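You operate a simulated robot arm through the tools that you are given. There is no shell and no other tool. Be economical: measure what you need, move in short steps, check, and stop when the job is done.

The job below is to be done with a simulated two-armed robot. You get a single attempt, and the scene is never put back.

## Task
Switch on, set heat 3, slide in the blue bag, seal, switch off.
Fine: the bag sealer; the bag slides under its bar, one seal; leave it there, the dial at 3 and the other bag as it is.
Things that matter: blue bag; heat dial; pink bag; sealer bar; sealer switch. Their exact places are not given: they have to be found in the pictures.

Only the result counts: the job must be done as asked and must still hold three seconds after the hand-in. Knocking over, shifting, dropping, spilling or breaking anything else fails it. Lids that push on must go on centred and level and be pressed home; caps that screw on are set level and turned clockwise until they are tight.

## Robot
Two 7-joint arms with two-finger parallel grippers on one trunk, hanging from a carriage that runs on a gantry, over the field with the corners [-1.18, -1.858], [0.1, -1.858], [0.1, 0.442], [-1.18, 0.442] (x, y) and turns from -5.323 to 6.685 rad about z. Base frame: it is fixed where the carriage stands at the start and does not move with it; the origin is on the floor, on the carriage's upright axis, x ahead of it, y to its left, z up. Readings come in m, rad, newtons and seconds.
The left shoulder is at the start at [0.04, 0.173, 1.555], the right one opposite. With the tool pointing down near the work surface each hand reaches from about 0.1 to 0.58 m from the robot's upright axis, wherever it stands, measured 20 degrees to its own side. Places, roughly: heat dial [0.5, 0, 0.9]; sealer bar [0.3, 0.1, 0.9]; sealer switch [0.5, 0.1, 0.9]. Payload 3.43 kg a hand.
The tool frame of a hand sits at the grasp point between the pads (the TCP): z along the fingers, y along the line on which they close. The tips reach 0.03 m beyond it. Largest opening 0.094 m; finger width 0.028, thickness 0.01; the body of the gripper, 0.05 by 0.096 m, starts 0.055 m behind the TCP.
Orientation is that of the tool frame in the base frame, as a unit quaternion [w, x, y, z]. With the fingers straight down and closing along the base's y, the tool's x points along the base's -x, its y along +y and its z along -z.

## Interface
- The arms move only by the tool arm_command. It takes "left_steps", "right_steps" or both (then of equal length, played together; a hand with none holds still); each is a list of rows, each a list of 3 entries, a list of its own where there are three numbers: the shift along the base's x, y, z in units of 40 mm (1.0 is 40 mm), then the turn, a rotation vector about the base's x, y, z in units of 4 degrees (1.0 is 4 degrees), then the finger opening in m, from 0 to 0.094. In form: [[[dx, dy, dz], [rx, ry, rz], grip], ...]. A call has 1 to 12 rows; each row shifts and turns the commanded pose from where the row before left it. A call with a number of a shift or a turn outside -1 to 1 is refused whole. Each row takes 0.2 s and may step no farther than 0.05 m and 0.15 rad from the row before; otherwise, or with a gripper value out of range, the whole call is refused. Where a pose cannot be reached the arm comes as near as it can. A force on the tool above 90 N (or 10 N above the force at the start of the call, whichever is more), or a blocked arm, ends the call early, and 0.2 s more pass. The fingers move at their own pace (about 0.072 m/s each) and stop on an object; they squeeze with about 39 N. The grip force told is the motor's: it shows also when the fingers shut on nothing. Time passes only in rows, and 0.2 s behind the last, so rows that do not move let the fingers close. The reply holds the time, the measured pose of the TCP, the force on the tool along the base axes, the opening and the grip force, in the units named above and with some noise, with the torque about the TCP (base axes, N m) and any sound that the robot's microphone picked up.
- Cameras (640 x 400 px; columns grow to the right, rows downward): "scene" is now at [0.2141, 0.0097, 1.8226]; the picture's right is [0.19, -0.98, 0.00], its down [-0.92, -0.17, -0.36] and it looks along [0.36, 0.07, -0.93] (base axes); focal length 294 px, centre (320, 200). "left" rides on the left gripper at [0.076, -0.014, -0.102] in its tool frame; the picture's right is [0.18, 0.98, 0.00], its down [-0.75, 0.14, -0.64] and it looks along [-0.63, 0.12, 0.77] (tool axes); focal length 243 px, centre (320, 200). "right" rides on the right gripper at [0.076, 0.014, -0.103] in its tool frame; the picture's right is [-0.18, 0.98, 0.00], its down [-0.75, -0.14, -0.64] and it looks along [-0.63, -0.12, 0.77] (tool axes); focal length 243 px, centre (320, 200).
- snapshot(camera): a new picture of that camera. It takes no simulated time.
- lift_body(by): slides the trunk up (or, below 0, down) by that many m; the arms and the scene camera ride with it, the base frame stays. It gives what a move gives, with no picture.
- steer(legs): drives the robot by 1 to 6 legs, each [ahead, left, turn to the left] in m, m and rad, along the robot's own axes; the way and the turn of a leg run together, so that a leg with both is an arc; at most 1.5 m and 3.142 rad a leg. The arms and the cameras ride along, it lands a little off, and it stops where it bumps. It keeps to its track: a leg is cut to what the track allows. It gives what a move gives.
- aim_head(pan, tilt): turns the head with the scene camera to pan (to the left, within 1.501 rad either way) and tilt (down, from -0.506 to 1.204), counted from straight ahead of the robot. It gives what a move gives.
- measure_at(camera, pixels): for up to 12 pixels [column, row] of the newest picture of that camera ("zoom" is the newest enlarged one), the place [x, y, z] in the base frame of the surface seen there, good to about 0.002 m. It takes no simulated time.
- close_up(camera, box): a new picture of the part [left, top, right, bottom] of that camera's present view, enlarged. It takes no simulated time.
- close_job(): hands the job in; it is judged then, once.

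Work in short steps. Measure before you move; look again where a grasp or a placing could have gone wrong, and mend it. You have 80 turns and 70 pictures in all, those below and enlarged ones among them. Open the grippers and draw the arms clear of the work before you hand the job in, unless the task says otherwise; then end with one line.

The tools are called after "Request:" as name(argument=value, ...) on one line, values as JSON. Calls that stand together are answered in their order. arm_command: Moves the arms, as the interface text tells. Its arguments: {"type":"object","properties":{"left_steps":{"type":"array","items":{"type":"array"}},"right_steps":{"type":"array","items":{"type":"array"}}},"required":[]} The other tools are called the same way: lift_body (by) slides the trunk up or down; steer (legs) drives the base; aim_head (pan, tilt) turns the head that bears the scene camera; snapshot (camera) takes a picture; measure_at (camera, pixels) gives the place of the surface under pixels of a picture; close_up (camera, box) takes an enlarged picture of a part of a camera's view; close_job () hands the job in.

At the start:

```text
clock: 0.0
left_position: [0.586, 0.3098, 1.1937]
left_ee_rot: [0.074, -0.005, 0.997, -0.011]
left_wrist_force: [94.2, -71.4, -263.0]
left_ft_torque: [8.25, -17.04, 7.57]
left_gripper_width: 0.0939
left_finger_force: 0.1
right_position: [0.6063, -0.1951, 1.1807]
right_ee_rot: [0.018, 0.006, 1.0, 0.001]
right_wrist_force: [62.6, 81.4, -270.0]
right_ft_torque: [-10.84, -17.04, -7.61]
right_gripper_width: 0.094
right_finger_force: 0.1
trunk travel left (down, up): [-0.708, 0.073]
robot x, y, heading: [-0.0043, 0.0, 0.001]
head pan, tilt: [0.187, 1.201]
```

scene: 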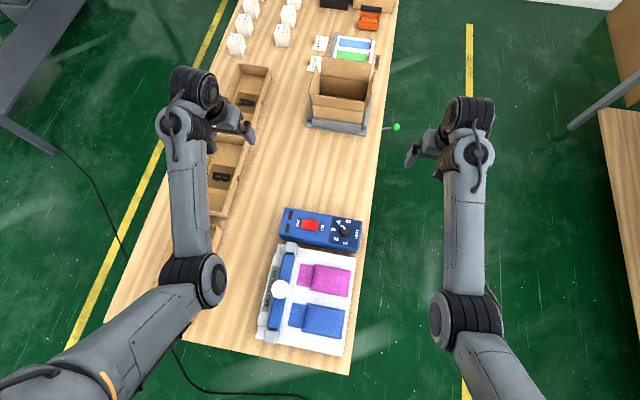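
right: 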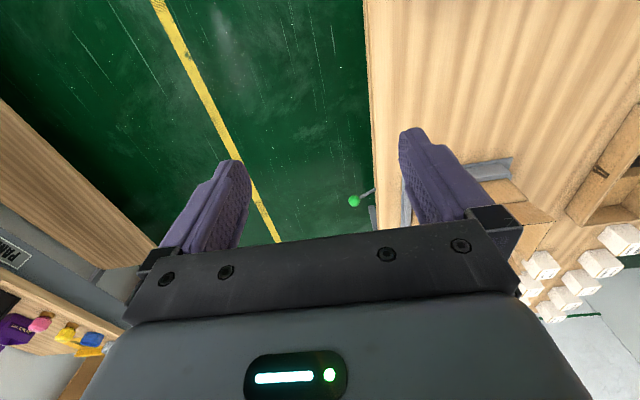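
left: 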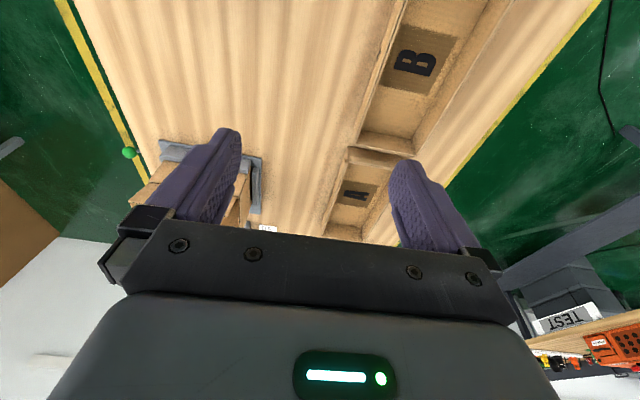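

The sealer is at about (310,280) in the scene picture, with the switch at (310,225) and the dial at (345,230). I enlarge that part to see the details.

Request:
close_up(camera="scene", box=[240, 195, 384, 285])

Request:
close_up(camera="scene", box=[230, 230, 390, 370])

```text
4.44 times, centred on (312, 240) of scene
```

zoom: 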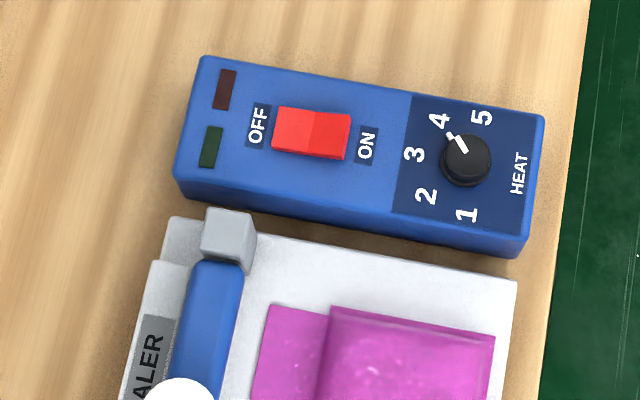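

```text
2.86 times, centred on (310, 300) of scene
```

zoom: 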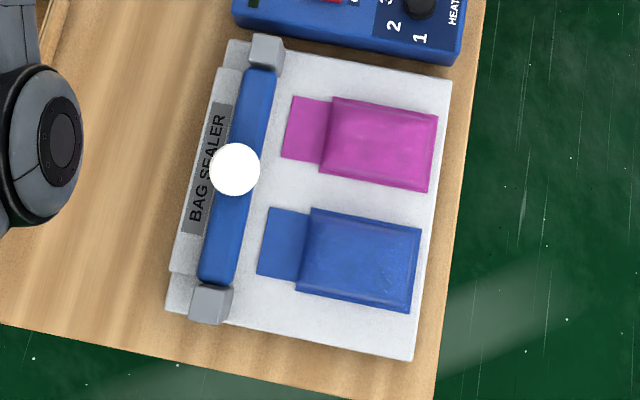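

The dial pointer stands at 4, and the bags lie to the right (−y) of the bar. Next I measure the parts in the newest enlarged picture and in the scene picture.

Request:
measure_at(camera="zoom", pixels=[[234, 168], [255, 90], [218, 260], [266, 55], [210, 303], [285, 215], [275, 276], [300, 285], [312, 212], [418, 230], [408, 308], [360, 258]])

Request:
measure_at(camera="zoom", pixels=[[258, 275], [268, 210], [290, 98], [330, 130], [430, 115], [425, 190], [320, 170], [410, 350], [450, 85], [205, 165], [270, 190], [250, 320]])

Request:
measure_at(camera="scene", pixels=[[303, 224], [310, 225], [317, 226], [345, 231], [342, 227], [345, 236], [330, 215], [290, 210], [361, 225], [350, 216], [333, 229], [320, 212]])

```text
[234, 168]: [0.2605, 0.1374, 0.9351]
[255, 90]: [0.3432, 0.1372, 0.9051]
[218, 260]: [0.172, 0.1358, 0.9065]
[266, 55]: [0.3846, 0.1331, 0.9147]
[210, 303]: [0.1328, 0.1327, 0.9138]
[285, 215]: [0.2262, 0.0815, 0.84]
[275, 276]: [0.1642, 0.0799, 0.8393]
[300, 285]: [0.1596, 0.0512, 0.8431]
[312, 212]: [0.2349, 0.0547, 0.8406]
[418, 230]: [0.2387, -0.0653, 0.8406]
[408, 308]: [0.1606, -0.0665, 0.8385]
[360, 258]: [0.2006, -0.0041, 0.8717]
```

```text
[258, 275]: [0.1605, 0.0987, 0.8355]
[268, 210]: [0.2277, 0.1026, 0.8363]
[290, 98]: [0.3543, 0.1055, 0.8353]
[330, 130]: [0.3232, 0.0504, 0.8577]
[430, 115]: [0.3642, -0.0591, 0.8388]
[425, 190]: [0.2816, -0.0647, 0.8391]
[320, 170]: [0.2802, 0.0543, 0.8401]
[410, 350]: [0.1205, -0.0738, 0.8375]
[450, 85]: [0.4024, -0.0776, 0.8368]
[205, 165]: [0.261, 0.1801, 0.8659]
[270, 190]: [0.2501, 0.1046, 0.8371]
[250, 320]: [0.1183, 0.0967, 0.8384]
```

```text
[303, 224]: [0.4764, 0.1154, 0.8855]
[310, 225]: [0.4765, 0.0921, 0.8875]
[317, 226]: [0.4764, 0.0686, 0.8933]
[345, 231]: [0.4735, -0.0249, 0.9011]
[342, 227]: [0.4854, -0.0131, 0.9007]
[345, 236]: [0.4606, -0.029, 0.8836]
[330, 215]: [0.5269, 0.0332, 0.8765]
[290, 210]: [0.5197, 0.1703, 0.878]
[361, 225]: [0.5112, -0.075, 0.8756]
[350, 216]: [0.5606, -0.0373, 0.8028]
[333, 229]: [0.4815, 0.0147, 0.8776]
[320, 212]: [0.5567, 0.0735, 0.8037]
```

Currently the rocker's OFF end (y≈0.117) is down and its ON end (y≈0.07, z≈0.893) is up, and the dial is at (0.473,−0.024). I bring the closed right hand above the ON end.

Request:
arm_command(right_steps=[[[-0.46, 0.94, -0.6], [0, 0, 0], 0.0], [[-0.46, 0.94, -0.6], [0, 0, 0], 0.0], [[-0.46, 0.94, -0.6], [0, 0, 0], 0.0], [[-0.46, 0.94, -0.6], [0, 0, 0], 0.0], [[-0.46, 0.94, -0.6], [0, 0, 0], 0.0], [[-0.46, 0.94, -0.6], [0, 0, 0], 0.0], [[-0.46, 0.94, -0.6], [0, 0, 0], 0.0], [[0, 0, 0], [0, 0, 0], 0.0]])

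```text
clock: 2.0
left_position: [0.5912, 0.3093, 1.1952]
left_ee_rot: [0.084, -0.005, 0.996, -0.012]
left_wrist_force: [25.1, -8.8, -47.3]
left_ft_torque: [0.99, -2.28, 0.95]
left_gripper_width: 0.0941
left_finger_force: 0.0
right_position: [0.494, 0.0252, 1.0038]
right_ee_rot: [0.029, 0.019, 0.999, -0.028]
right_wrist_force: [-0.2, -0.2, 1.3]
right_ft_torque: [0.03, -0.03, 0.0]
right_gripper_width: 0.0
right_finger_force: 33.3
trunk travel left (down, up): [-0.708, 0.073]
robot x, y, heading: [0.0005, -0.0015, 0.003]
head pan, tilt: [0.187, 1.201]
stopped in row 8 (right hand): the arm was blocked; the commanded pose is now the measured one
```

The right arm was blocked at y=0.025. I look at the scene to see why.

Request:
snapshot(camera="scene")

```text
64 pictures are left
```

scene: 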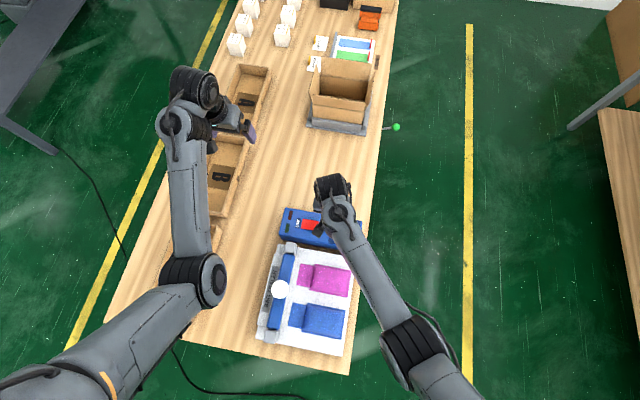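

Nothing is touching; the arm is at its joint limit across the centre line. I drive the carriage 0.18 m left so the work lies on the right hand's side.

Request:
steer(legs=[[0, 0.18, 0]])

```text
clock: 3.5
left_position: [0.5914, 0.4878, 1.1951]
left_ee_rot: [0.084, -0.005, 0.996, -0.012]
left_wrist_force: [23.4, -18.5, -65.2]
left_ft_torque: [2.09, -4.4, 2.01]
left_gripper_width: 0.0941
left_finger_force: 0.0
right_position: [0.4931, 0.2043, 1.0038]
right_ee_rot: [0.028, 0.019, 0.999, -0.027]
right_wrist_force: [1.1, 0.5, -0.9]
right_ft_torque: [0.01, 0.01, 0.0]
right_gripper_width: 0.0
right_finger_force: 33.1
trunk travel left (down, up): [-0.708, 0.073]
robot x, y, heading: [0.0033, 0.1785, 0.002]
head pan, tilt: [0.187, 1.201]
```

The hand is at (0.493,0.204). I straighten it and move above the ON end, with the tip at z≈0.93.

Request:
arm_command(right_steps=[[[0, -0.86, 0], [0.4, 0.4, 0.27], 0.0], [[-0.1, -0.87, 0], [0.37, 0.4, 0.27], 0.0], [[-0.16, -0.87, -0.3], [0, 0, 0], 0.0], [[-0.16, -0.87, -0.5], [0, 0, 0], 0.0], [[0, 0, 0], [0, 0, 0], 0.0]])

Request:
snapshot(camera="scene")

Request:
snapshot(camera="right")

```text
clock: 4.7
left_position: [0.5923, 0.4873, 1.1951]
left_ee_rot: [0.085, -0.005, 0.996, -0.013]
left_wrist_force: [17.7, -11.1, -46.1]
left_ft_torque: [1.33, -3.05, 1.27]
left_gripper_width: 0.0941
left_finger_force: 0.0
right_position: [0.4776, 0.0645, 0.9689]
right_ee_rot: [0.0, 0.0, 1.0, -0.001]
right_wrist_force: [0.3, -0.6, 0.6]
right_ft_torque: [0.0, -0.03, 0.0]
right_gripper_width: 0.0
right_finger_force: 32.9
trunk travel left (down, up): [-0.708, 0.073]
robot x, y, heading: [-0.0005, 0.1758, -0.001]
head pan, tilt: [0.187, 1.201]
```

```text
63 pictures are left
```

scene: 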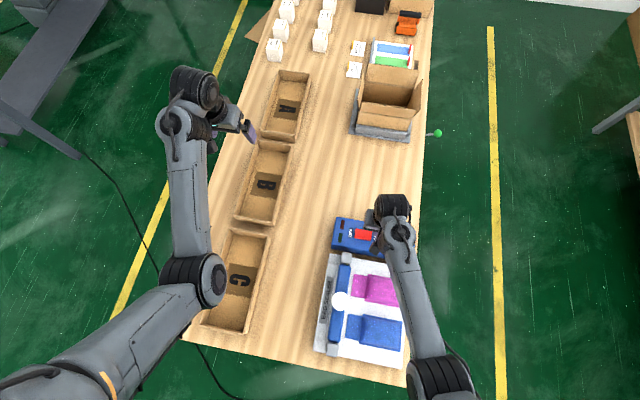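

```text
62 pictures are left
```

right: 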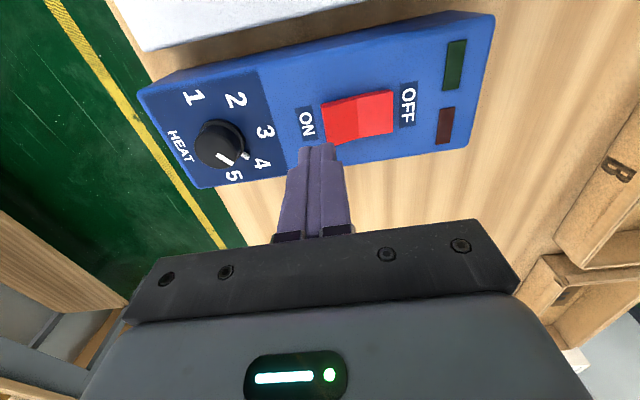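

The right-hand picture shows the rocker from (325,118) to (392,110) and the dial at (220,145). I measure them here.

Request:
measure_at(camera="right", pixels=[[332, 105], [335, 125], [342, 137], [357, 118], [385, 110], [388, 96], [214, 136], [220, 155], [228, 158], [246, 155], [210, 128], [260, 130]])

Request:
close_up(camera="right", box=[150, 80, 310, 200])

```text
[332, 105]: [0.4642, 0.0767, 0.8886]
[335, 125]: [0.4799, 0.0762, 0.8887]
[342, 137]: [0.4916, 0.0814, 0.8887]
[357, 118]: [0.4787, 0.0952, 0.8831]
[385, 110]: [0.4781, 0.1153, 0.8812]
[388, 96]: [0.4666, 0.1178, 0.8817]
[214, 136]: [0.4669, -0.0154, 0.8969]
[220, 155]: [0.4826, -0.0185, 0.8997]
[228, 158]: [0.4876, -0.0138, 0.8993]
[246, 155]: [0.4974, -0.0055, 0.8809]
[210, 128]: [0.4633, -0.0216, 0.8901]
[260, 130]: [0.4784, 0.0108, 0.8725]
```

```text
3.33 times, centred on (230, 140) of right
```

zoom: 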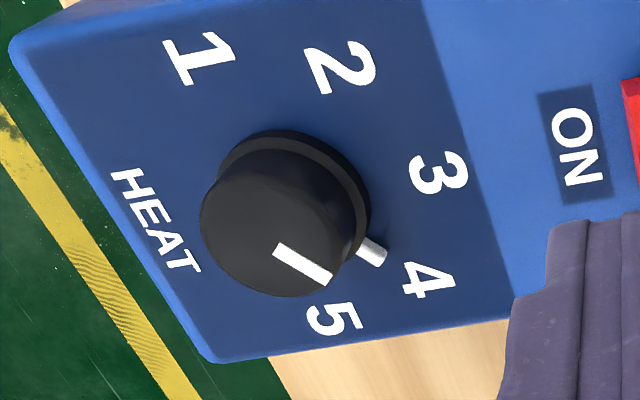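

The ON end is at about (0.478,0.074,0.889). I press straight down there in small steps, then lift.

Request:
arm_command(right_steps=[[[0, 0.25, -0.5], [0, 0, 0], 0.0], [[0, 0, -0.5], [0, 0, 0], 0.0], [[0, 0, -0.25], [0, 0, 0], 0.0], [[0, 0, -0.15], [0, 0, 0], 0.0], [[0, 0, -0.1], [0, 0, 0], 0.0]])

```text
clock: 5.9
left_position: [0.591, 0.4858, 1.1945]
left_ee_rot: [0.084, -0.004, 0.996, -0.014]
left_wrist_force: [16.5, -11.5, -46.7]
left_ft_torque: [1.26, -3.09, 1.23]
left_gripper_width: 0.094
left_finger_force: 0.1
right_position: [0.479, 0.0738, 0.9159]
right_ee_rot: [0.0, -0.003, 1.0, -0.001]
right_wrist_force: [-35.7, -6.1, 82.1]
right_ft_torque: [0.59, 1.07, 0.3]
right_gripper_width: 0.0001
right_finger_force: 32.9
trunk travel left (down, up): [-0.708, 0.073]
robot x, y, heading: [-0.0019, 0.1808, -0.0]
head pan, tilt: [0.187, 1.201]
```

The force rose to 82 N at tip z≈0.886 with no sound reported. I lift off and check.

Request:
arm_command(right_steps=[[[0, 0, 0.5], [0, 0, 0], 0.0], [[0, 0, 0.8], [0, 0, 0], 0.0], [[0, -0.3, 0.5], [0, 0, 0], 0.0]])

Request:
close_up(camera="right", box=[120, 20, 520, 270])

```text
clock: 6.7
left_position: [0.5926, 0.4872, 1.195]
left_ee_rot: [0.085, -0.005, 0.996, -0.012]
left_wrist_force: [16.2, -9.9, -46.3]
left_ft_torque: [1.18, -3.12, 1.11]
left_gripper_width: 0.0941
left_finger_force: 0.0
right_position: [0.4781, 0.0617, 0.9838]
right_ee_rot: [0.0, 0.0, 1.0, -0.001]
right_wrist_force: [0.2, -0.5, -0.7]
right_ft_torque: [-0.02, 0.02, -0.04]
right_gripper_width: 0.0001
right_finger_force: 33.0
trunk travel left (down, up): [-0.708, 0.073]
robot x, y, heading: [0.002, 0.1775, -0.0]
head pan, tilt: [0.187, 1.201]
```

```text
1.60 times, centred on (320, 145) of right
```

zoom: 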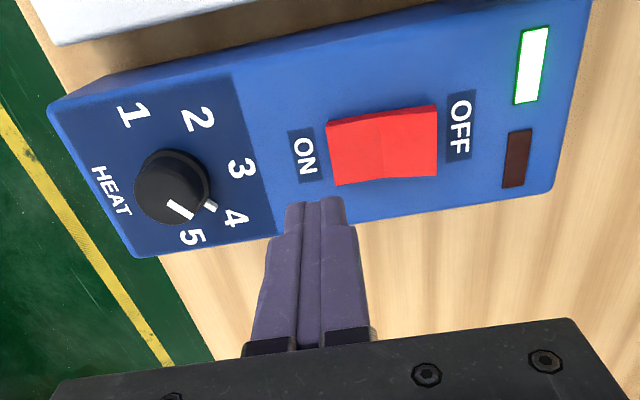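

The green lamp is lit and the ON end is down, so it is switched on. Next I measure the dial's top and the numerals.

Request:
measure_at(camera="zoom", pixels=[[140, 190], [168, 188], [196, 195], [165, 165], [172, 215], [185, 214], [210, 206], [199, 118], [241, 167], [236, 217], [133, 115], [192, 238]])

```text
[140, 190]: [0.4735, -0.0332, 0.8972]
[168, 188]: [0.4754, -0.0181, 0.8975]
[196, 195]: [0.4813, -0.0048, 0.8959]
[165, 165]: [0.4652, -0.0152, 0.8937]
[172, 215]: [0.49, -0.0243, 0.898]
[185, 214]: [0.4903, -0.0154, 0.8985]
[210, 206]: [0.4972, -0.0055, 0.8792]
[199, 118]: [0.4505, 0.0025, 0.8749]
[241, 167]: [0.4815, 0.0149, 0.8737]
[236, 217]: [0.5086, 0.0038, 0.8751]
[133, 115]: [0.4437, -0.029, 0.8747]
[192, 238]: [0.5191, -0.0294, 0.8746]
```

The dial centre is ≈(0.478,−0.019). Its pointer stands at ~36° and "3" at ~89°, so it needs about +53° of turn. I move above it, fingers open and pre-turned −26°.

Request:
arm_command(right_steps=[[[0, -0.4, 0], [0, 0, -1], 0.06], [[0, -0.4, 0], [0, 0, -1], 0.06], [[0, -0.4, 0], [0, 0, -1], 0.06], [[0, -0.4, -0.2], [0, 0, -1], 0.06], [[0, -0.42, -0.3], [0, 0, -1], 0.06], [[0, 0, -0.3], [0, 0, -1], 0.06], [[0, 0, 0], [0, 0, -0.5], 0.06]])

Request:
snapshot(camera="right")

```text
clock: 8.3
left_position: [0.5913, 0.4866, 1.1945]
left_ee_rot: [0.085, -0.005, 0.996, -0.011]
left_wrist_force: [17.2, -11.5, -46.6]
left_ft_torque: [1.25, -3.13, 1.19]
left_gripper_width: 0.0937
left_finger_force: 0.0
right_position: [0.4771, -0.0183, 0.9499]
right_ee_rot: [0.0, 0.225, 0.974, 0.0]
right_wrist_force: [0.5, 0.4, -0.1]
right_ft_torque: [-0.02, 0.02, 0.01]
right_gripper_width: 0.0599
right_finger_force: 0.0
trunk travel left (down, up): [-0.708, 0.073]
robot x, y, heading: [-0.0024, 0.1801, -0.0]
head pan, tilt: [0.187, 1.201]
```

```text
59 pictures are left
```

right: 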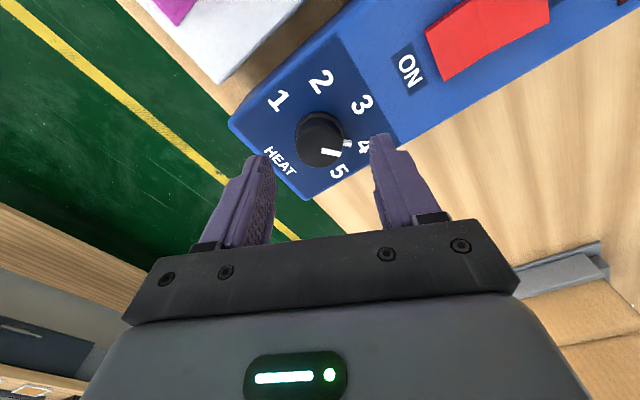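

The dial is between the fingers. I descend until the tips are at z≈0.886, just above the small pointer tab, and close.

Request:
arm_command(right_steps=[[[0, 0, -0.4], [0, 0, 0], 0.06], [[0, 0, -0.42], [0, 0, 0], 0.06], [[0, 0, 0], [0, 0, 0], 0.045], [[0, 0, 0], [0, 0, 0], 0.02], [[0, 0, 0], [0, 0, 0], 0.02], [[0, 0, 0], [0, 0, 0], 0.02]])

Request:
snapshot(camera="right")

```text
clock: 9.7
left_position: [0.5918, 0.4854, 1.1946]
left_ee_rot: [0.084, -0.005, 0.996, -0.013]
left_wrist_force: [16.5, -11.5, -46.5]
left_ft_torque: [1.22, -3.16, 1.15]
left_gripper_width: 0.0938
left_finger_force: 0.1
right_position: [0.4753, -0.019, 0.9184]
right_ee_rot: [0.0, 0.225, 0.974, -0.002]
right_wrist_force: [-0.4, -6.7, -3.5]
right_ft_torque: [-0.25, 0.0, 0.0]
right_gripper_width: 0.0347
right_finger_force: 44.7
trunk travel left (down, up): [-0.708, 0.073]
robot x, y, heading: [-0.0001, 0.179, -0.002]
head pan, tilt: [0.187, 1.201]
```

```text
58 pictures are left
```

right: 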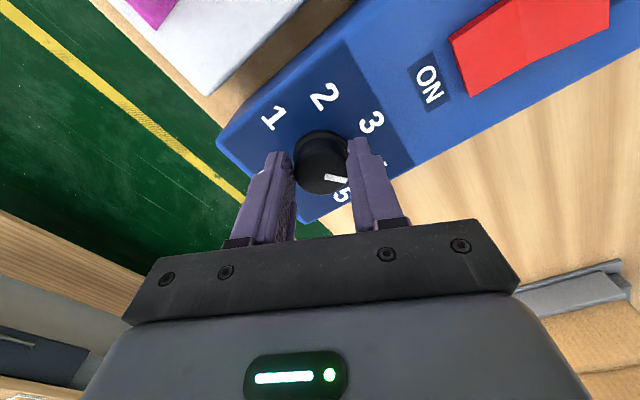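

The dial is gripped at a width of 0.035. I turn it +48° and then check.

Request:
arm_command(right_steps=[[[0, 0, 0], [0, 0, 1], 0.02], [[0, 0, 0], [0, 0, 1], 0.02], [[0, 0, 0], [0, 0, 1], 0.02], [[0, 0, 0], [0, 0, 1], 0.02], [[0, 0, 0], [0, 0, 1], 0.02], [[0, 0, 0], [0, 0, 1], 0.02], [[0, 0, 0], [0, 0, 1], 0.02], [[0, 0, 0], [0, 0, 1], 0.02], [[0, 0, 0], [0, 0, 1], 0.02], [[0, 0, 0], [0, 0, 1], 0.02], [[0, 0, 0], [0, 0, 1], 0.02], [[0, 0, 0], [0, 0, 1], 0.02]])

Request:
snapshot(camera="right")

```text
clock: 12.3
left_position: [0.5917, 0.4839, 1.1922]
left_ee_rot: [0.084, -0.005, 0.996, -0.013]
left_wrist_force: [17.8, -11.3, -46.0]
left_ft_torque: [1.21, -3.12, 1.18]
left_gripper_width: 0.0939
left_finger_force: 0.2
right_position: [0.4762, -0.0252, 0.9176]
right_ee_rot: [-0.001, -0.19, 0.982, -0.003]
right_wrist_force: [4.4, -23.8, -21.2]
right_ft_torque: [-0.59, -0.1, -0.11]
right_gripper_width: 0.0348
right_finger_force: 44.8
trunk travel left (down, up): [-0.708, 0.073]
robot x, y, heading: [0.0018, 0.1792, -0.0]
head pan, tilt: [0.187, 1.201]
```

```text
57 pictures are left
```

right: 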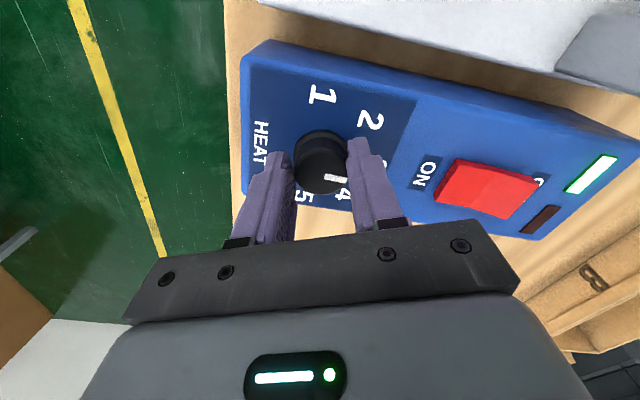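

Turned 48°; the mark followed the fingers. I open and rise to read the dial.

Request:
arm_command(right_steps=[[[0, 0, 0], [0, 0, 0], 0.06], [[0, 0, 0], [0, 0, 0], 0.06], [[0, 0, 0.5], [0, 0, 0], 0.06], [[0, 0, 0.7], [0, 0, 0], 0.06]])

Request:
close_up(camera="right", box=[200, 40, 440, 220])

```text
clock: 13.3
left_position: [0.5916, 0.4876, 1.1946]
left_ee_rot: [0.085, -0.005, 0.996, -0.013]
left_wrist_force: [15.7, -11.0, -46.6]
left_ft_torque: [1.21, -3.13, 1.17]
left_gripper_width: 0.0941
left_finger_force: 0.0
right_position: [0.4786, -0.0194, 0.9664]
right_ee_rot: [0.0, -0.191, 0.982, -0.001]
right_wrist_force: [0.5, -0.1, 0.2]
right_ft_torque: [0.03, -0.01, 0.01]
right_gripper_width: 0.06
right_finger_force: 0.1
trunk travel left (down, up): [-0.708, 0.073]
robot x, y, heading: [0.0007, 0.1799, -0.003]
head pan, tilt: [0.187, 1.201]
```

```text
2.22 times, centred on (320, 130) of right
```

zoom: 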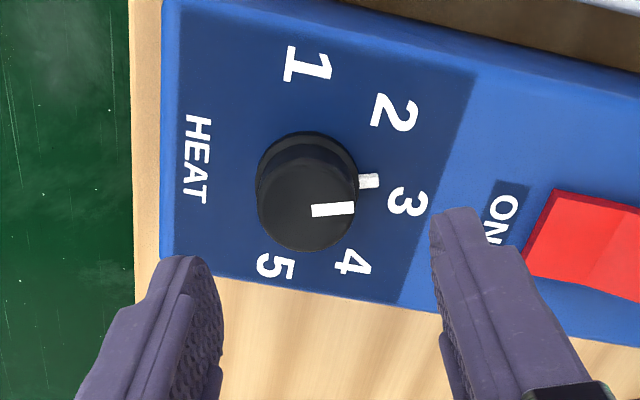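

The pointer is near 3. I measure its angle against the numerals.

Request:
measure_at(camera="zoom", pixels=[[364, 181], [374, 181], [318, 210], [348, 208], [408, 202], [395, 113], [353, 263], [307, 66], [276, 267], [258, 205], [305, 192], [352, 192]])

```text
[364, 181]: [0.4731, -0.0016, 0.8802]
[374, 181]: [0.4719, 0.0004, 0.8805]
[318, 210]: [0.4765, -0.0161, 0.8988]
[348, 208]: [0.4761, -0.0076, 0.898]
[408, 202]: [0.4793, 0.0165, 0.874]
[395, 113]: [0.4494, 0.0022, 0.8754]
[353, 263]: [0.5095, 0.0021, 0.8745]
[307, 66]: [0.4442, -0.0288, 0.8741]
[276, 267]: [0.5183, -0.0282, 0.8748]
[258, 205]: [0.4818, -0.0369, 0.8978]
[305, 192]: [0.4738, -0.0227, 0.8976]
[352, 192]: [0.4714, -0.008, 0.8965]
```

Perspective makes the readings ambiguous (92–109°). I move the hand to the −y side so the scene camera can see the dial clearly.

Request:
arm_command(right_steps=[[[0, -0.6, 0.8], [0, 0, -1], 0.06], [[0, -0.9, 0.6], [0, 0, -1], 0.06], [[0, -0.9, 0.6], [0, 0, -1], 0.06], [[0, -0.9, 0], [0, 0, -1], 0.06], [[0, -0.9, 0], [0, 0, -1], 0.06], [[0, 0, 0], [0, 0, -0.5], 0.06]])

Request:
snapshot(camera="scene")

Request:
close_up(camera="scene", box=[330, 200, 426, 260])

```text
clock: 14.7
left_position: [0.5912, 0.4882, 1.1956]
left_ee_rot: [0.085, -0.006, 0.996, -0.012]
left_wrist_force: [16.5, -11.2, -46.1]
left_ft_torque: [1.24, -3.11, 1.14]
left_gripper_width: 0.0943
left_finger_force: 0.0
right_position: [0.4768, -0.1858, 1.0466]
right_ee_rot: [-0.001, 0.001, 1.0, -0.001]
right_wrist_force: [-0.7, -0.1, -0.3]
right_ft_torque: [0.02, -0.01, 0.01]
right_gripper_width: 0.0602
right_finger_force: 0.0
trunk travel left (down, up): [-0.708, 0.073]
robot x, y, heading: [-0.0018, 0.1788, -0.0]
head pan, tilt: [0.187, 1.201]
```

```text
55 pictures are left
```

scene: 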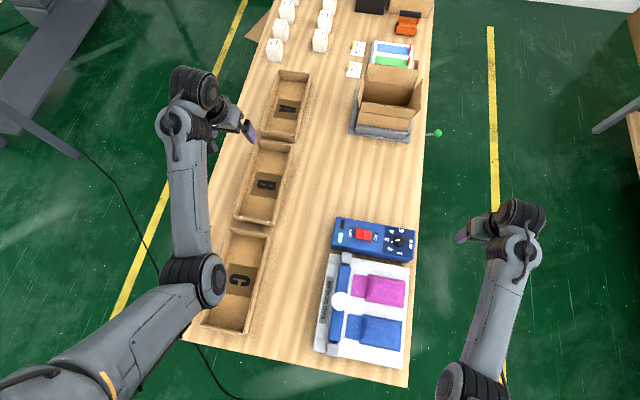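

```text
6.67 times, centred on (378, 230) of scene
```

zoom: 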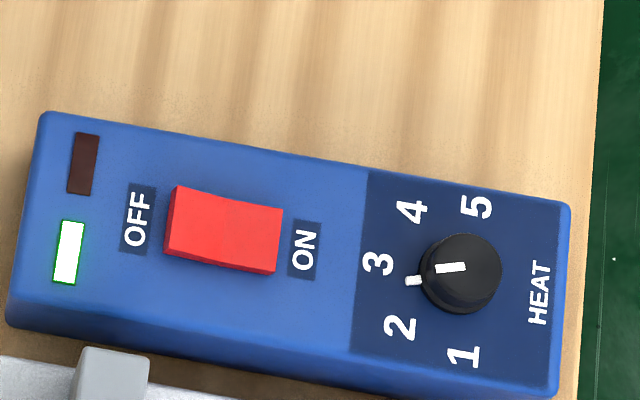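

The tab at (413,280) lies a bit past "3" (378,264) towards "2". I measure here to quantify the overshoot.

Request:
measure_at(camera="zoom", pixels=[[408, 281], [416, 280], [378, 264], [412, 212], [399, 327], [476, 207], [463, 357], [440, 268], [463, 267], [430, 262], [500, 272], [462, 240]])

```text
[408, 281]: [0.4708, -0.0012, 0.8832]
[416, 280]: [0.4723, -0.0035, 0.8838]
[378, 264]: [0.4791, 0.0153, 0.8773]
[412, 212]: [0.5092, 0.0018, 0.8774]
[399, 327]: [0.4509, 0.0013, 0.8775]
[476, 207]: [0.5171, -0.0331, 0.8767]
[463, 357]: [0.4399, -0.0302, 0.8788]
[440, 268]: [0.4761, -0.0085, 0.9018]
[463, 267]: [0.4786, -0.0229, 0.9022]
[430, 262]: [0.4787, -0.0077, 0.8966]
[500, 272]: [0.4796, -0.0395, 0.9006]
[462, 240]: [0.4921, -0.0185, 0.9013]
```

The pointer sits at about 104° and 3 at 90°. I regrip at (0.479,−0.0225) and turn back 14°.

Request:
arm_command(right_steps=[[[0, 0.9, 0], [0, 0, 0], 0.06], [[0, 0.9, 0], [0, 0, 0], 0.06], [[0.05, 0.9, -0.5], [0, 0, 0], 0.06], [[0, 0.9, -0.7], [0, 0, 0], 0.06], [[0, 0.48, -0.8], [0, 0, 0], 0.06], [[0, 0, -0.5], [0, 0, 0], 0.06], [[0, 0, -0.73], [0, 0, 0], 0.06], [[0, 0, 0], [0, 0, 0], 0.04], [[0, 0, 0], [0, 0, 0], 0.02], [[0, 0, 0], [0, 0, 0], 0.02], [[0, 0, 0], [0, 0, 0], 0.02]])

```text
clock: 17.1
left_position: [0.5913, 0.4877, 1.194]
left_ee_rot: [0.084, -0.006, 0.996, -0.011]
left_wrist_force: [16.8, -10.7, -45.9]
left_ft_torque: [1.2, -3.11, 1.16]
left_gripper_width: 0.094
left_finger_force: 0.0
right_position: [0.4799, -0.0217, 0.9159]
right_ee_rot: [-0.001, 0.0, 1.0, 0.0]
right_wrist_force: [2.9, 1.2, -7.3]
right_ft_torque: [0.05, -0.48, 0.02]
right_gripper_width: 0.0348
right_finger_force: 44.8
trunk travel left (down, up): [-0.708, 0.073]
robot x, y, heading: [0.0019, 0.1791, -0.004]
head pan, tilt: [0.187, 1.201]
```

Gripped with low side force. I turn −14°, release, rise and move aside.

Request:
arm_command(right_steps=[[[0, 0, 0], [0, 0, -0.9], 0.02], [[0, 0, 0], [0, 0, -0.9], 0.02], [[0, 0, 0], [0, 0, -0.9], 0.02], [[0, 0, 0], [0, 0, -0.8], 0.02], [[0, 0, 0], [0, 0, 0], 0.02], [[0, 0, 0], [0, 0, 0], 0.06], [[0, 0, 0], [0, 0, 0], 0.06], [[0, 0, 0.8], [0, 0, 0.9], 0.06], [[0, -0.2, 0.9], [0, 0, 0.9], 0.06], [[0, -0.9, 0.7], [0, 0, 0.9], 0.06], [[0, -0.9, 0.7], [0, 0, 0.8], 0.06], [[0, -0.9, 0], [0, 0, 0], 0.06]])

Request:
close_up(camera="scene", box=[330, 200, 426, 260])

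```text
clock: 19.7
left_position: [0.5911, 0.4866, 1.1945]
left_ee_rot: [0.084, -0.005, 0.996, -0.012]
left_wrist_force: [16.2, -10.5, -46.3]
left_ft_torque: [1.22, -3.12, 1.18]
left_gripper_width: 0.094
left_finger_force: 0.0
right_position: [0.4787, -0.1414, 1.041]
right_ee_rot: [-0.002, 0.0, 1.0, -0.001]
right_wrist_force: [0.1, 0.5, -0.9]
right_ft_torque: [0.01, -0.03, 0.01]
right_gripper_width: 0.0598
right_finger_force: 0.0
trunk travel left (down, up): [-0.708, 0.073]
robot x, y, heading: [0.0015, 0.1738, 0.0]
head pan, tilt: [0.187, 1.201]
```

```text
6.67 times, centred on (378, 230) of scene
```

zoom: 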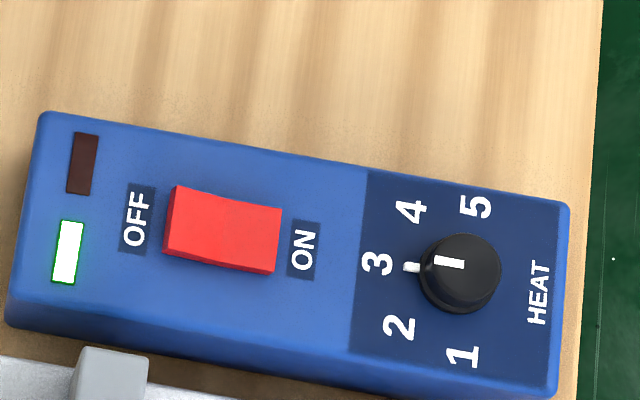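

The pointer now points straight at 3. Now the bag: I enlarge the sealer.

Request:
close_up(camera="scene", box=[304, 244, 424, 369])

```text
3.20 times, centred on (364, 306) of scene
```

zoom: 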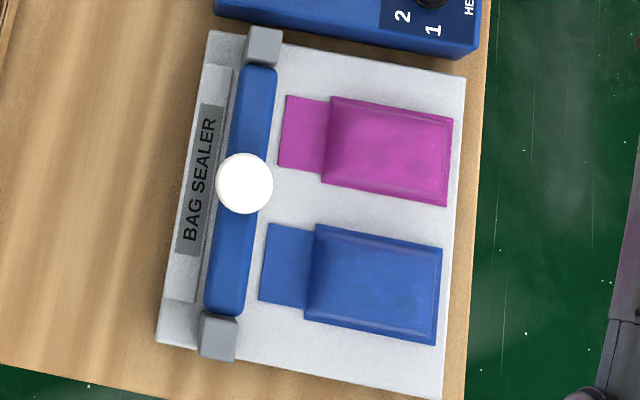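

Request:
measure_at(camera="zoom", pixels=[[265, 225], [259, 300], [312, 228], [306, 315], [440, 250], [434, 343], [320, 230], [375, 285], [345, 260], [410, 300], [208, 300], [242, 300]])

Request:
measure_at(camera="zoom", pixels=[[325, 184], [445, 205], [282, 165], [275, 100], [240, 100], [225, 230], [252, 280], [201, 355], [235, 358], [244, 183], [200, 250], [275, 200]])

Request:
aim_head(pan=0, tilt=1.2)

```text
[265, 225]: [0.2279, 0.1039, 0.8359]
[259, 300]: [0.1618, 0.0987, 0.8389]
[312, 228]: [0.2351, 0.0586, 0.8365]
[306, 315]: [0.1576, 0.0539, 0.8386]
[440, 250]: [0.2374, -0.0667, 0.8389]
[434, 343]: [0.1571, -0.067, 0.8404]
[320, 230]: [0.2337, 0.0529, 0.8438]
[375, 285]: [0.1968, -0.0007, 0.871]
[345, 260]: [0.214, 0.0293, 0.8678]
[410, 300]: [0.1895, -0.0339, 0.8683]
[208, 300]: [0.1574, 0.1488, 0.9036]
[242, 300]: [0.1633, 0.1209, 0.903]
```

```text
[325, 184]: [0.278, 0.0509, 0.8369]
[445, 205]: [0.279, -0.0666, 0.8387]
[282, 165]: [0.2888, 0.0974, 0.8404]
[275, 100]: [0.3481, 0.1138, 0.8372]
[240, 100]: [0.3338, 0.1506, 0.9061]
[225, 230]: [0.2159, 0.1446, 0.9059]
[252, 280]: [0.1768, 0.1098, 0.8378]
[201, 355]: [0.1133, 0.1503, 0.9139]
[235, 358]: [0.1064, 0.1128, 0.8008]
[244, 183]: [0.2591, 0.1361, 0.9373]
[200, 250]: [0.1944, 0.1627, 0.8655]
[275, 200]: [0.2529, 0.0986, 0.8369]
```

```text
clock: 20.4
left_position: [0.5912, 0.4869, 1.1941]
left_ee_rot: [0.084, -0.005, 0.996, -0.011]
left_wrist_force: [17.7, -11.2, -46.3]
left_ft_torque: [1.22, -3.14, 1.18]
left_gripper_width: 0.0942
left_finger_force: 0.0
right_position: [0.4784, -0.1397, 1.0401]
right_ee_rot: [0.0, 0.0, 1.0, -0.001]
right_wrist_force: [0.3, -0.3, 0.5]
right_ft_torque: [0.05, -0.01, 0.01]
right_gripper_width: 0.0603
right_finger_force: 0.1
trunk travel left (down, up): [-0.708, 0.073]
robot x, y, heading: [0.0019, 0.1808, 0.001]
head pan, tilt: [0.0, 1.201]
```

The bar spans y 0.118–0.152, and the bag's mouth spans y 0.054–0.102 with its body from −0.067 to 0.053. I will push the bag +y from behind with two fingertips, so I yaw the hand 90° and bring it behind the bag.

Request:
arm_command(right_steps=[[[-0.58, -0.08, 0], [0, 0, 1], 0.05], [[-0.58, -0.08, 0], [0, 0, 1], 0.05], [[-0.58, -0.08, 0], [0, 0, 1], 0.05], [[-0.58, -0.08, 0], [0, 0, 1], 0.05], [[-0.58, 0, 0], [0, 0, 1], 0.05], [[-0.58, 0, 0], [0, 0, 1], 0.05], [[-0.58, 0, 0], [0, 0, 1], 0.05], [[-0.58, 0, 0], [0, 0, 1], 0.05], [[-0.58, 0, 0], [0, 0, 1], 0.05], [[-0.58, 0, 0], [0, 0, 1], 0.05], [[-0.58, 0, 0], [0, 0, 1], 0.05], [[-0.58, 0, 0], [0, 0, 1], 0.05]])

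Request:
arm_command(right_steps=[[[0, 0, 0], [0, 0, 1], 0.05], [[0, 0, 0], [0, 0, 1], 0.05], [[0, 0, 0], [0, 0, 1], 0.05], [[0, 0, 0], [0, 0, 1], 0.05], [[0, 0, 0], [0, 0, 1], 0.05], [[0, 0, 0], [0, 0, 1], 0.05], [[0, 0, 0], [0, 0, 1], 0.05], [[0, 0, 0], [0, 0, 1], 0.05], [[0, 0, 0], [0, 0, 1], 0.05], [[0, 0, 0], [0, 0, 1], 0.05], [[0, 0, 0], [0, 0, 0.5], 0.05]])

Request:
snapshot(camera="right")

Request:
snapshot(camera="scene")

```text
clock: 23.2
left_position: [0.5913, 0.4863, 1.1948]
left_ee_rot: [0.086, -0.005, 0.996, -0.013]
left_wrist_force: [10.3, -4.2, -20.3]
left_ft_torque: [0.47, -1.09, 0.42]
left_gripper_width: 0.0939
left_finger_force: 0.0
right_position: [0.2189, -0.2037, 1.0598]
right_ee_rot: [-0.014, -0.435, 0.898, -0.063]
right_wrist_force: [-0.3, 0.1, 0.9]
right_ft_torque: [0.0, -0.01, -0.01]
right_gripper_width: 0.0498
right_finger_force: 0.0
trunk travel left (down, up): [-0.708, 0.073]
robot x, y, heading: [-0.0003, 0.1765, -0.002]
head pan, tilt: [0.0, 1.201]
stopped in row 12 (right hand): the arm was blocked; the commanded pose is now the measured one
```

```text
clock: 25.1
left_position: [0.5918, 0.4863, 1.1946]
left_ee_rot: [0.086, -0.005, 0.996, -0.012]
left_wrist_force: [8.6, -4.2, -19.2]
left_ft_torque: [0.4, -0.98, 0.37]
left_gripper_width: 0.0939
left_finger_force: 0.1
right_position: [0.22, -0.2578, 1.0766]
right_ee_rot: [-0.044, -0.699, 0.706, -0.105]
right_wrist_force: [-0.2, 0.5, 0.7]
right_ft_torque: [0.03, -0.01, 0.01]
right_gripper_width: 0.0503
right_finger_force: 0.1
trunk travel left (down, up): [-0.708, 0.073]
robot x, y, heading: [-0.0004, 0.1796, -0.001]
head pan, tilt: [0.0, 1.201]
stopped in row 9 (right hand): the arm was blocked; the commanded pose is now the measured one
```

```text
51 pictures are left
```

right: 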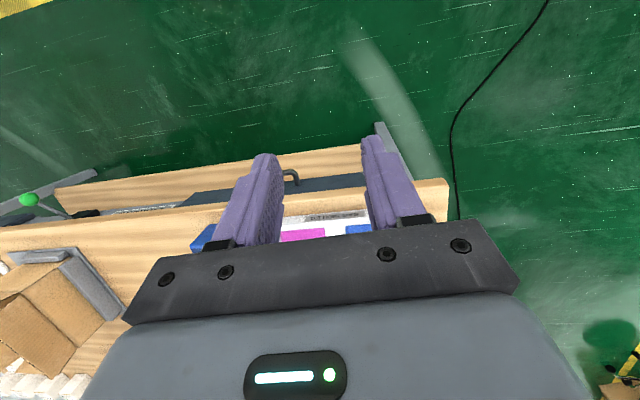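

```text
50 pictures are left
```

scene: 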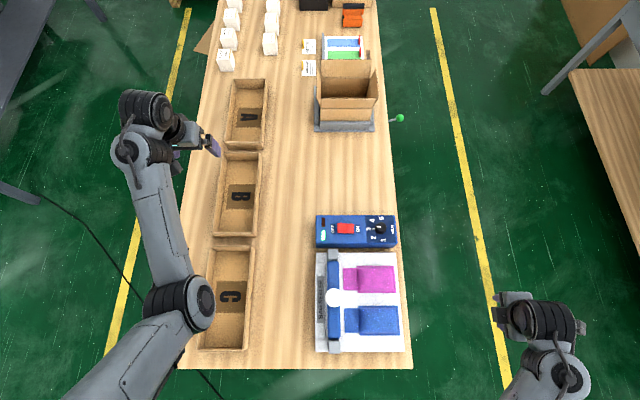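

Close in, the arm is limited. I back the carriage by 0.2 m to give it room.

Request:
steer(legs=[[-0.2, 0, 0]])

Request:
arm_command(right_steps=[[[0.8, 0.4, 0], [0.6, 0.25, 0.03], 0.05], [[0.8, 0.4, 0], [0.6, 0.25, 0.03], 0.05], [[0.8, 0.4, 0], [0.6, 0.25, 0.03], 0.05], [[0.8, 0.4, -0.2], [0.6, 0.25, 0.03], 0.05], [[0.7, 0.4, -0.2], [0.6, 0.23, 0.03], 0.05], [[0.5, 0.4, -0.2], [0, 0, 0], 0.05], [[0, 0, 0], [0, 0, 0], 0.05]])

Request:
snapshot(camera="right")

```text
clock: 26.8
left_position: [0.3921, 0.4879, 1.1938]
left_ee_rot: [0.085, -0.005, 0.996, -0.013]
left_wrist_force: [11.7, -8.3, -32.8]
left_ft_torque: [0.91, -2.17, 0.88]
left_gripper_width: 0.094
left_finger_force: 0.1
right_position: [0.0184, -0.2554, 1.0758]
right_ee_rot: [-0.046, -0.698, 0.707, -0.104]
right_wrist_force: [-0.4, -0.7, 0.6]
right_ft_torque: [-0.01, 0.0, 0.01]
right_gripper_width: 0.0501
right_finger_force: 0.1
trunk travel left (down, up): [-0.708, 0.073]
robot x, y, heading: [-0.1993, 0.1806, 0.003]
head pan, tilt: [0.0, 1.201]
```

```text
clock: 28.4
left_position: [0.3917, 0.4878, 1.1942]
left_ee_rot: [0.087, -0.005, 0.996, -0.012]
left_wrist_force: [9.6, -7.5, -27.8]
left_ft_torque: [0.8, -1.87, 0.77]
left_gripper_width: 0.0943
left_finger_force: 0.1
right_position: [0.1956, -0.1603, 1.0523]
right_ee_rot: [-0.001, -0.706, 0.708, 0.0]
right_wrist_force: [0.3, 0.3, -1.0]
right_ft_torque: [-0.01, -0.02, -0.01]
right_gripper_width: 0.0501
right_finger_force: 0.0
trunk travel left (down, up): [-0.708, 0.073]
robot x, y, heading: [-0.2005, 0.1764, -0.006]
head pan, tilt: [0.0, 1.201]
```

```text
49 pictures are left
```

right: 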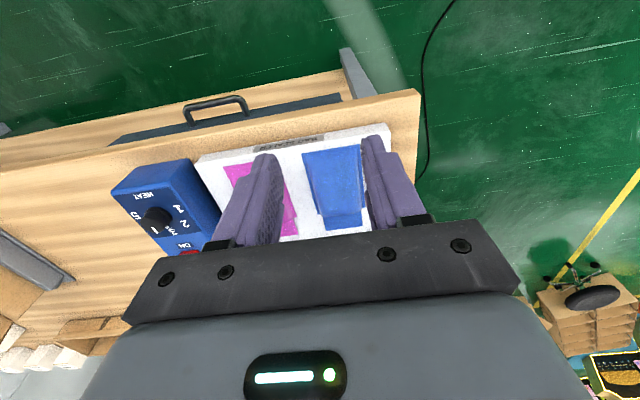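

Hand level at (0.196,−0.160). I lower behind the blue bag to (0.1975,−0.105), tips just above plate level (z≈0.842).

Request:
arm_command(right_steps=[[[0.05, 0.5, -0.9], [0, 0, 0], 0.05], [[0, 0.45, -0.9], [0, 0, 0], 0.05], [[0, 0.4, -0.9], [0, 0, 0], 0.05], [[0, 0, -0.9], [0, 0, 0], 0.05], [[0, 0, -0.9], [0, 0, 0], 0.05], [[0, 0, 0], [0, 0, 0], 0.05]])

Request:
snapshot(camera="scene")

Request:
snapshot(camera="right")

```text
clock: 29.8
left_position: [0.3905, 0.4867, 1.1945]
left_ee_rot: [0.085, -0.006, 0.996, -0.012]
left_wrist_force: [10.7, -7.1, -30.8]
left_ft_torque: [0.71, -1.99, 0.73]
left_gripper_width: 0.0941
left_finger_force: 0.0
right_position: [0.1959, -0.1065, 0.8722]
right_ee_rot: [-0.001, -0.707, 0.708, 0.0]
right_wrist_force: [-0.2, 0.7, 0.5]
right_ft_torque: [-0.02, 0.03, 0.01]
right_gripper_width: 0.0501
right_finger_force: 0.1
trunk travel left (down, up): [-0.708, 0.073]
robot x, y, heading: [-0.1965, 0.1767, 0.0]
head pan, tilt: [0.0, 1.201]
```

```text
48 pictures are left
```

scene: 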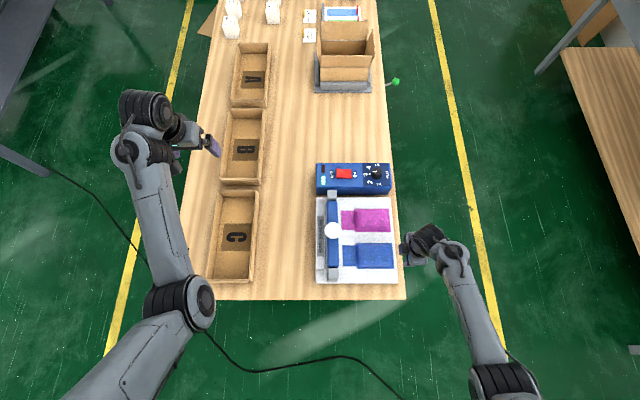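

```text
47 pictures are left
```

right: 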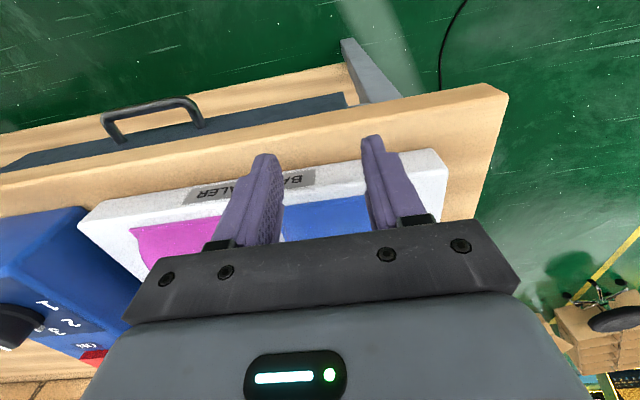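

The fingertips are clear behind the bag. I push +y by 0.055 m slowly (about 0.03 m of actual bag travel) and check.

Request:
arm_command(right_steps=[[[0.04, 0.3, 0], [0, 0, 0], 0.05], [[0, 0.3, 0], [0, 0, 0], 0.05], [[0, 0.2, 0], [0, 0, 0], 0.05], [[0, 0.2, 0], [0, 0, 0], 0.05], [[0, 0.2, 0], [0, 0, 0], 0.05], [[0, 0.17, 0], [0, 0, 0], 0.05]])

Request:
close_up(camera="scene", box=[300, 180, 428, 300])

```text
clock: 31.1
left_position: [0.391, 0.4877, 1.1952]
left_ee_rot: [0.085, -0.005, 0.996, -0.013]
left_wrist_force: [10.4, -7.1, -29.7]
left_ft_torque: [0.78, -1.99, 0.78]
left_gripper_width: 0.094
left_finger_force: 0.1
right_position: [0.1987, -0.0508, 0.8737]
right_ee_rot: [-0.001, -0.707, 0.707, 0.001]
right_wrist_force: [0.7, 0.1, -0.6]
right_ft_torque: [-0.01, 0.01, 0.01]
right_gripper_width: 0.05
right_finger_force: 0.0
trunk travel left (down, up): [-0.708, 0.073]
robot x, y, heading: [-0.2027, 0.1787, -0.002]
head pan, tilt: [0.0, 1.201]
```

```text
3.33 times, centred on (364, 240) of scene
```

zoom: 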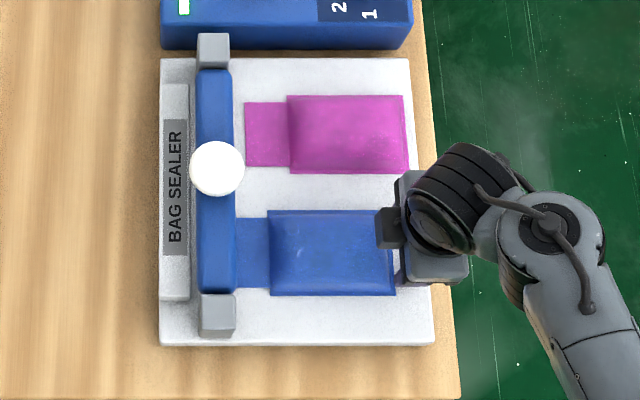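

The bag slides straight, its mouth now reaching the bar. I measure its boundary and a bar edge.

Request:
measure_at(camera="zoom", pixels=[[268, 220], [268, 290], [290, 100], [286, 170], [240, 255], [238, 290], [395, 295], [188, 250], [192, 250]])

```text
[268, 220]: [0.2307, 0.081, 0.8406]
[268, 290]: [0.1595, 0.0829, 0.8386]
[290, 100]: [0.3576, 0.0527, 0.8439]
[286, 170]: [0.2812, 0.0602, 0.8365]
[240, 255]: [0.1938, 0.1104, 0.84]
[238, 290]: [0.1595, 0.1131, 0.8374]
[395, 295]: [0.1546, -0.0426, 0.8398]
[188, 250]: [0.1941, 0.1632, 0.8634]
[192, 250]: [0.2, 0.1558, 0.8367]
```

The bag has moved 0.027 m, mouth edge ≈0.129; the back block starts at y≈0.158. I push 0.025 m more so the mouth spans the whole bar.

Request:
arm_command(right_steps=[[[0, 0.2, 0], [0, 0, 0], 0.05], [[0, 0.2, 0], [0, 0, 0], 0.05], [[0, 0.15, 0], [0, 0, 0], 0.05], [[0, 0.1, 0], [0, 0, 0], 0.05]])

Request:
close_up(camera="scene", box=[300, 180, 428, 300])

Request:
measure_at(camera="zoom", pixels=[[246, 220], [246, 285], [252, 250], [290, 100], [193, 250], [195, 210], [216, 165]])

```text
clock: 32.1
left_position: [0.3921, 0.4869, 1.1952]
left_ee_rot: [0.085, -0.005, 0.996, -0.012]
left_wrist_force: [10.2, -7.1, -29.9]
left_ft_torque: [0.77, -1.98, 0.72]
left_gripper_width: 0.0941
left_finger_force: 0.1
right_position: [0.1979, -0.0244, 0.8727]
right_ee_rot: [-0.002, -0.707, 0.707, 0.0]
right_wrist_force: [-0.6, -0.1, 0.6]
right_ft_torque: [-0.02, 0.02, -0.02]
right_gripper_width: 0.0499
right_finger_force: 0.1
trunk travel left (down, up): [-0.708, 0.073]
robot x, y, heading: [-0.202, 0.1778, 0.002]
head pan, tilt: [0.0, 1.201]
```

```text
3.33 times, centred on (364, 240) of scene
```

zoom: 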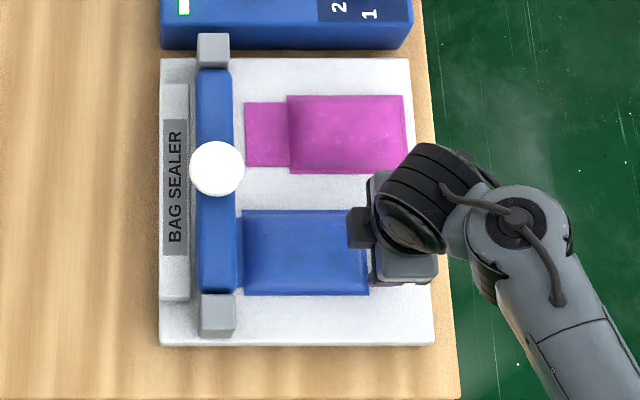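

```text
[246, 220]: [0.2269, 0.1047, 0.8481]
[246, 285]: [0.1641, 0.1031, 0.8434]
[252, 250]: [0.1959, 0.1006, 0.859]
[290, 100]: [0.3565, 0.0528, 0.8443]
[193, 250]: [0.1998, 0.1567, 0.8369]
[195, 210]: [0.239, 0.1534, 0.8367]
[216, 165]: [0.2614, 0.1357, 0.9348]
```

The mouth is now under the bar (body edge at y≈0.105, pink bag unmoved). I draw back, lift, and turn the hand back to yaw 0 while closing the fingers.

Request:
arm_command(right_steps=[[[0, -0.5, 0], [0, 0, 0], 0.05], [[0, -0.5, 0], [0, 0, 0], 0.05], [[0, 0, 0.9], [0, 0, -1], 0.05], [[0, 0, 0.9], [0, 0, -1], 0.0], [[0, 0, 0.9], [0, 0, -1], 0.0], [[0, 0, 0.9], [0, 0, -1], 0.0], [[0, 0, 0], [0, 0, -1], 0.0], [[0, 0, 0], [0, 0, -1], 0.0], [[0, 0, 0], [0, 0, -1], 0.0], [[0, 0, 0], [0, 0, -1], 0.0], [[0, 0, 0], [0, 0, -1], 0.0], [[0, 0, 0], [0, 0, -1], 0.0]])

Request:
arm_command(right_steps=[[[0.1, 0, 0], [0, 0, -1], 0.0], [[0.1, 0.4, 0], [0, 0, -1], 0.0], [[0.1, 0.5, 0], [0, 0, -1], 0.0], [[0.1, 0.5, 0], [0, 0, -1], 0.0], [[0.2, 0.5, 0], [0, 0, -1], 0.0], [[0.2, 0.5, 0], [0, 0, -1], 0.0], [[0.2, 0.5, 0], [0, 0, -1], 0.0], [[0.2, 0.5, 0], [0, 0, -1], 0.0], [[0.2, 0.5, 0], [0, 0, -1], 0.0], [[0.2, 0.6, 0], [0, 0, -1], 0.0], [[0, 0.5, 0], [0, 0, -1], 0.0], [[0, 0, 0], [0, 0, -1], 0.0]])

Request:
snapshot(camera="right")

Request:
snapshot(camera="scene")

```text
clock: 34.8
left_position: [0.3905, 0.4881, 1.1946]
left_ee_rot: [0.085, -0.006, 0.996, -0.012]
left_wrist_force: [10.7, -6.5, -29.0]
left_ft_torque: [0.79, -1.98, 0.75]
left_gripper_width: 0.0938
left_finger_force: 0.1
right_position: [0.1982, -0.066, 1.0169]
right_ee_rot: [-0.001, -0.422, 0.906, 0.0]
right_wrist_force: [-0.2, -0.6, -0.4]
right_ft_torque: [0.01, -0.01, -0.02]
right_gripper_width: 0.0
right_finger_force: 33.3
trunk travel left (down, up): [-0.708, 0.073]
robot x, y, heading: [-0.2029, 0.1793, 0.003]
head pan, tilt: [0.0, 1.201]
```

```text
clock: 37.4
left_position: [0.3908, 0.4873, 1.1944]
left_ee_rot: [0.085, -0.005, 0.996, -0.013]
left_wrist_force: [10.3, -6.5, -29.4]
left_ft_torque: [0.79, -2.02, 0.74]
left_gripper_width: 0.094
left_finger_force: 0.1
right_position: [0.2621, 0.134, 1.0165]
right_ee_rot: [0.0, -0.016, 1.0, 0.0]
right_wrist_force: [-0.4, -0.3, -0.2]
right_ft_torque: [-0.01, 0.01, 0.01]
right_gripper_width: 0.0
right_finger_force: 33.3
trunk travel left (down, up): [-0.708, 0.073]
robot x, y, heading: [-0.203, 0.178, -0.004]
head pan, tilt: [0.0, 1.201]
```

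```text
44 pictures are left
```

right: 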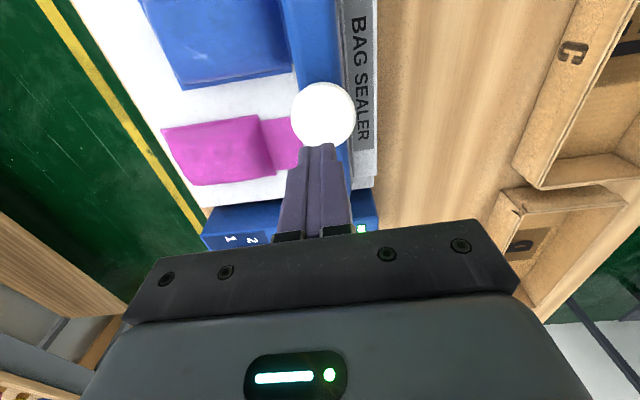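

```text
43 pictures are left
```

scene: 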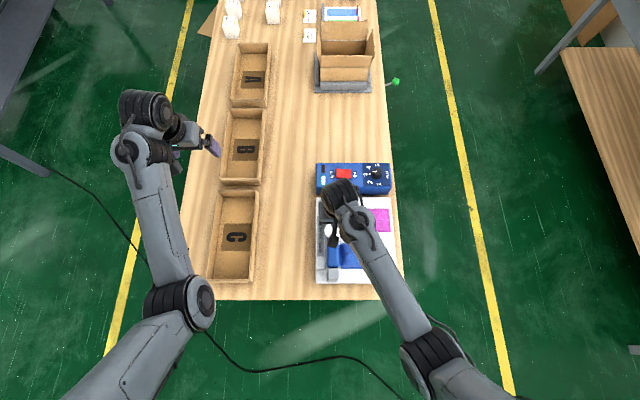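

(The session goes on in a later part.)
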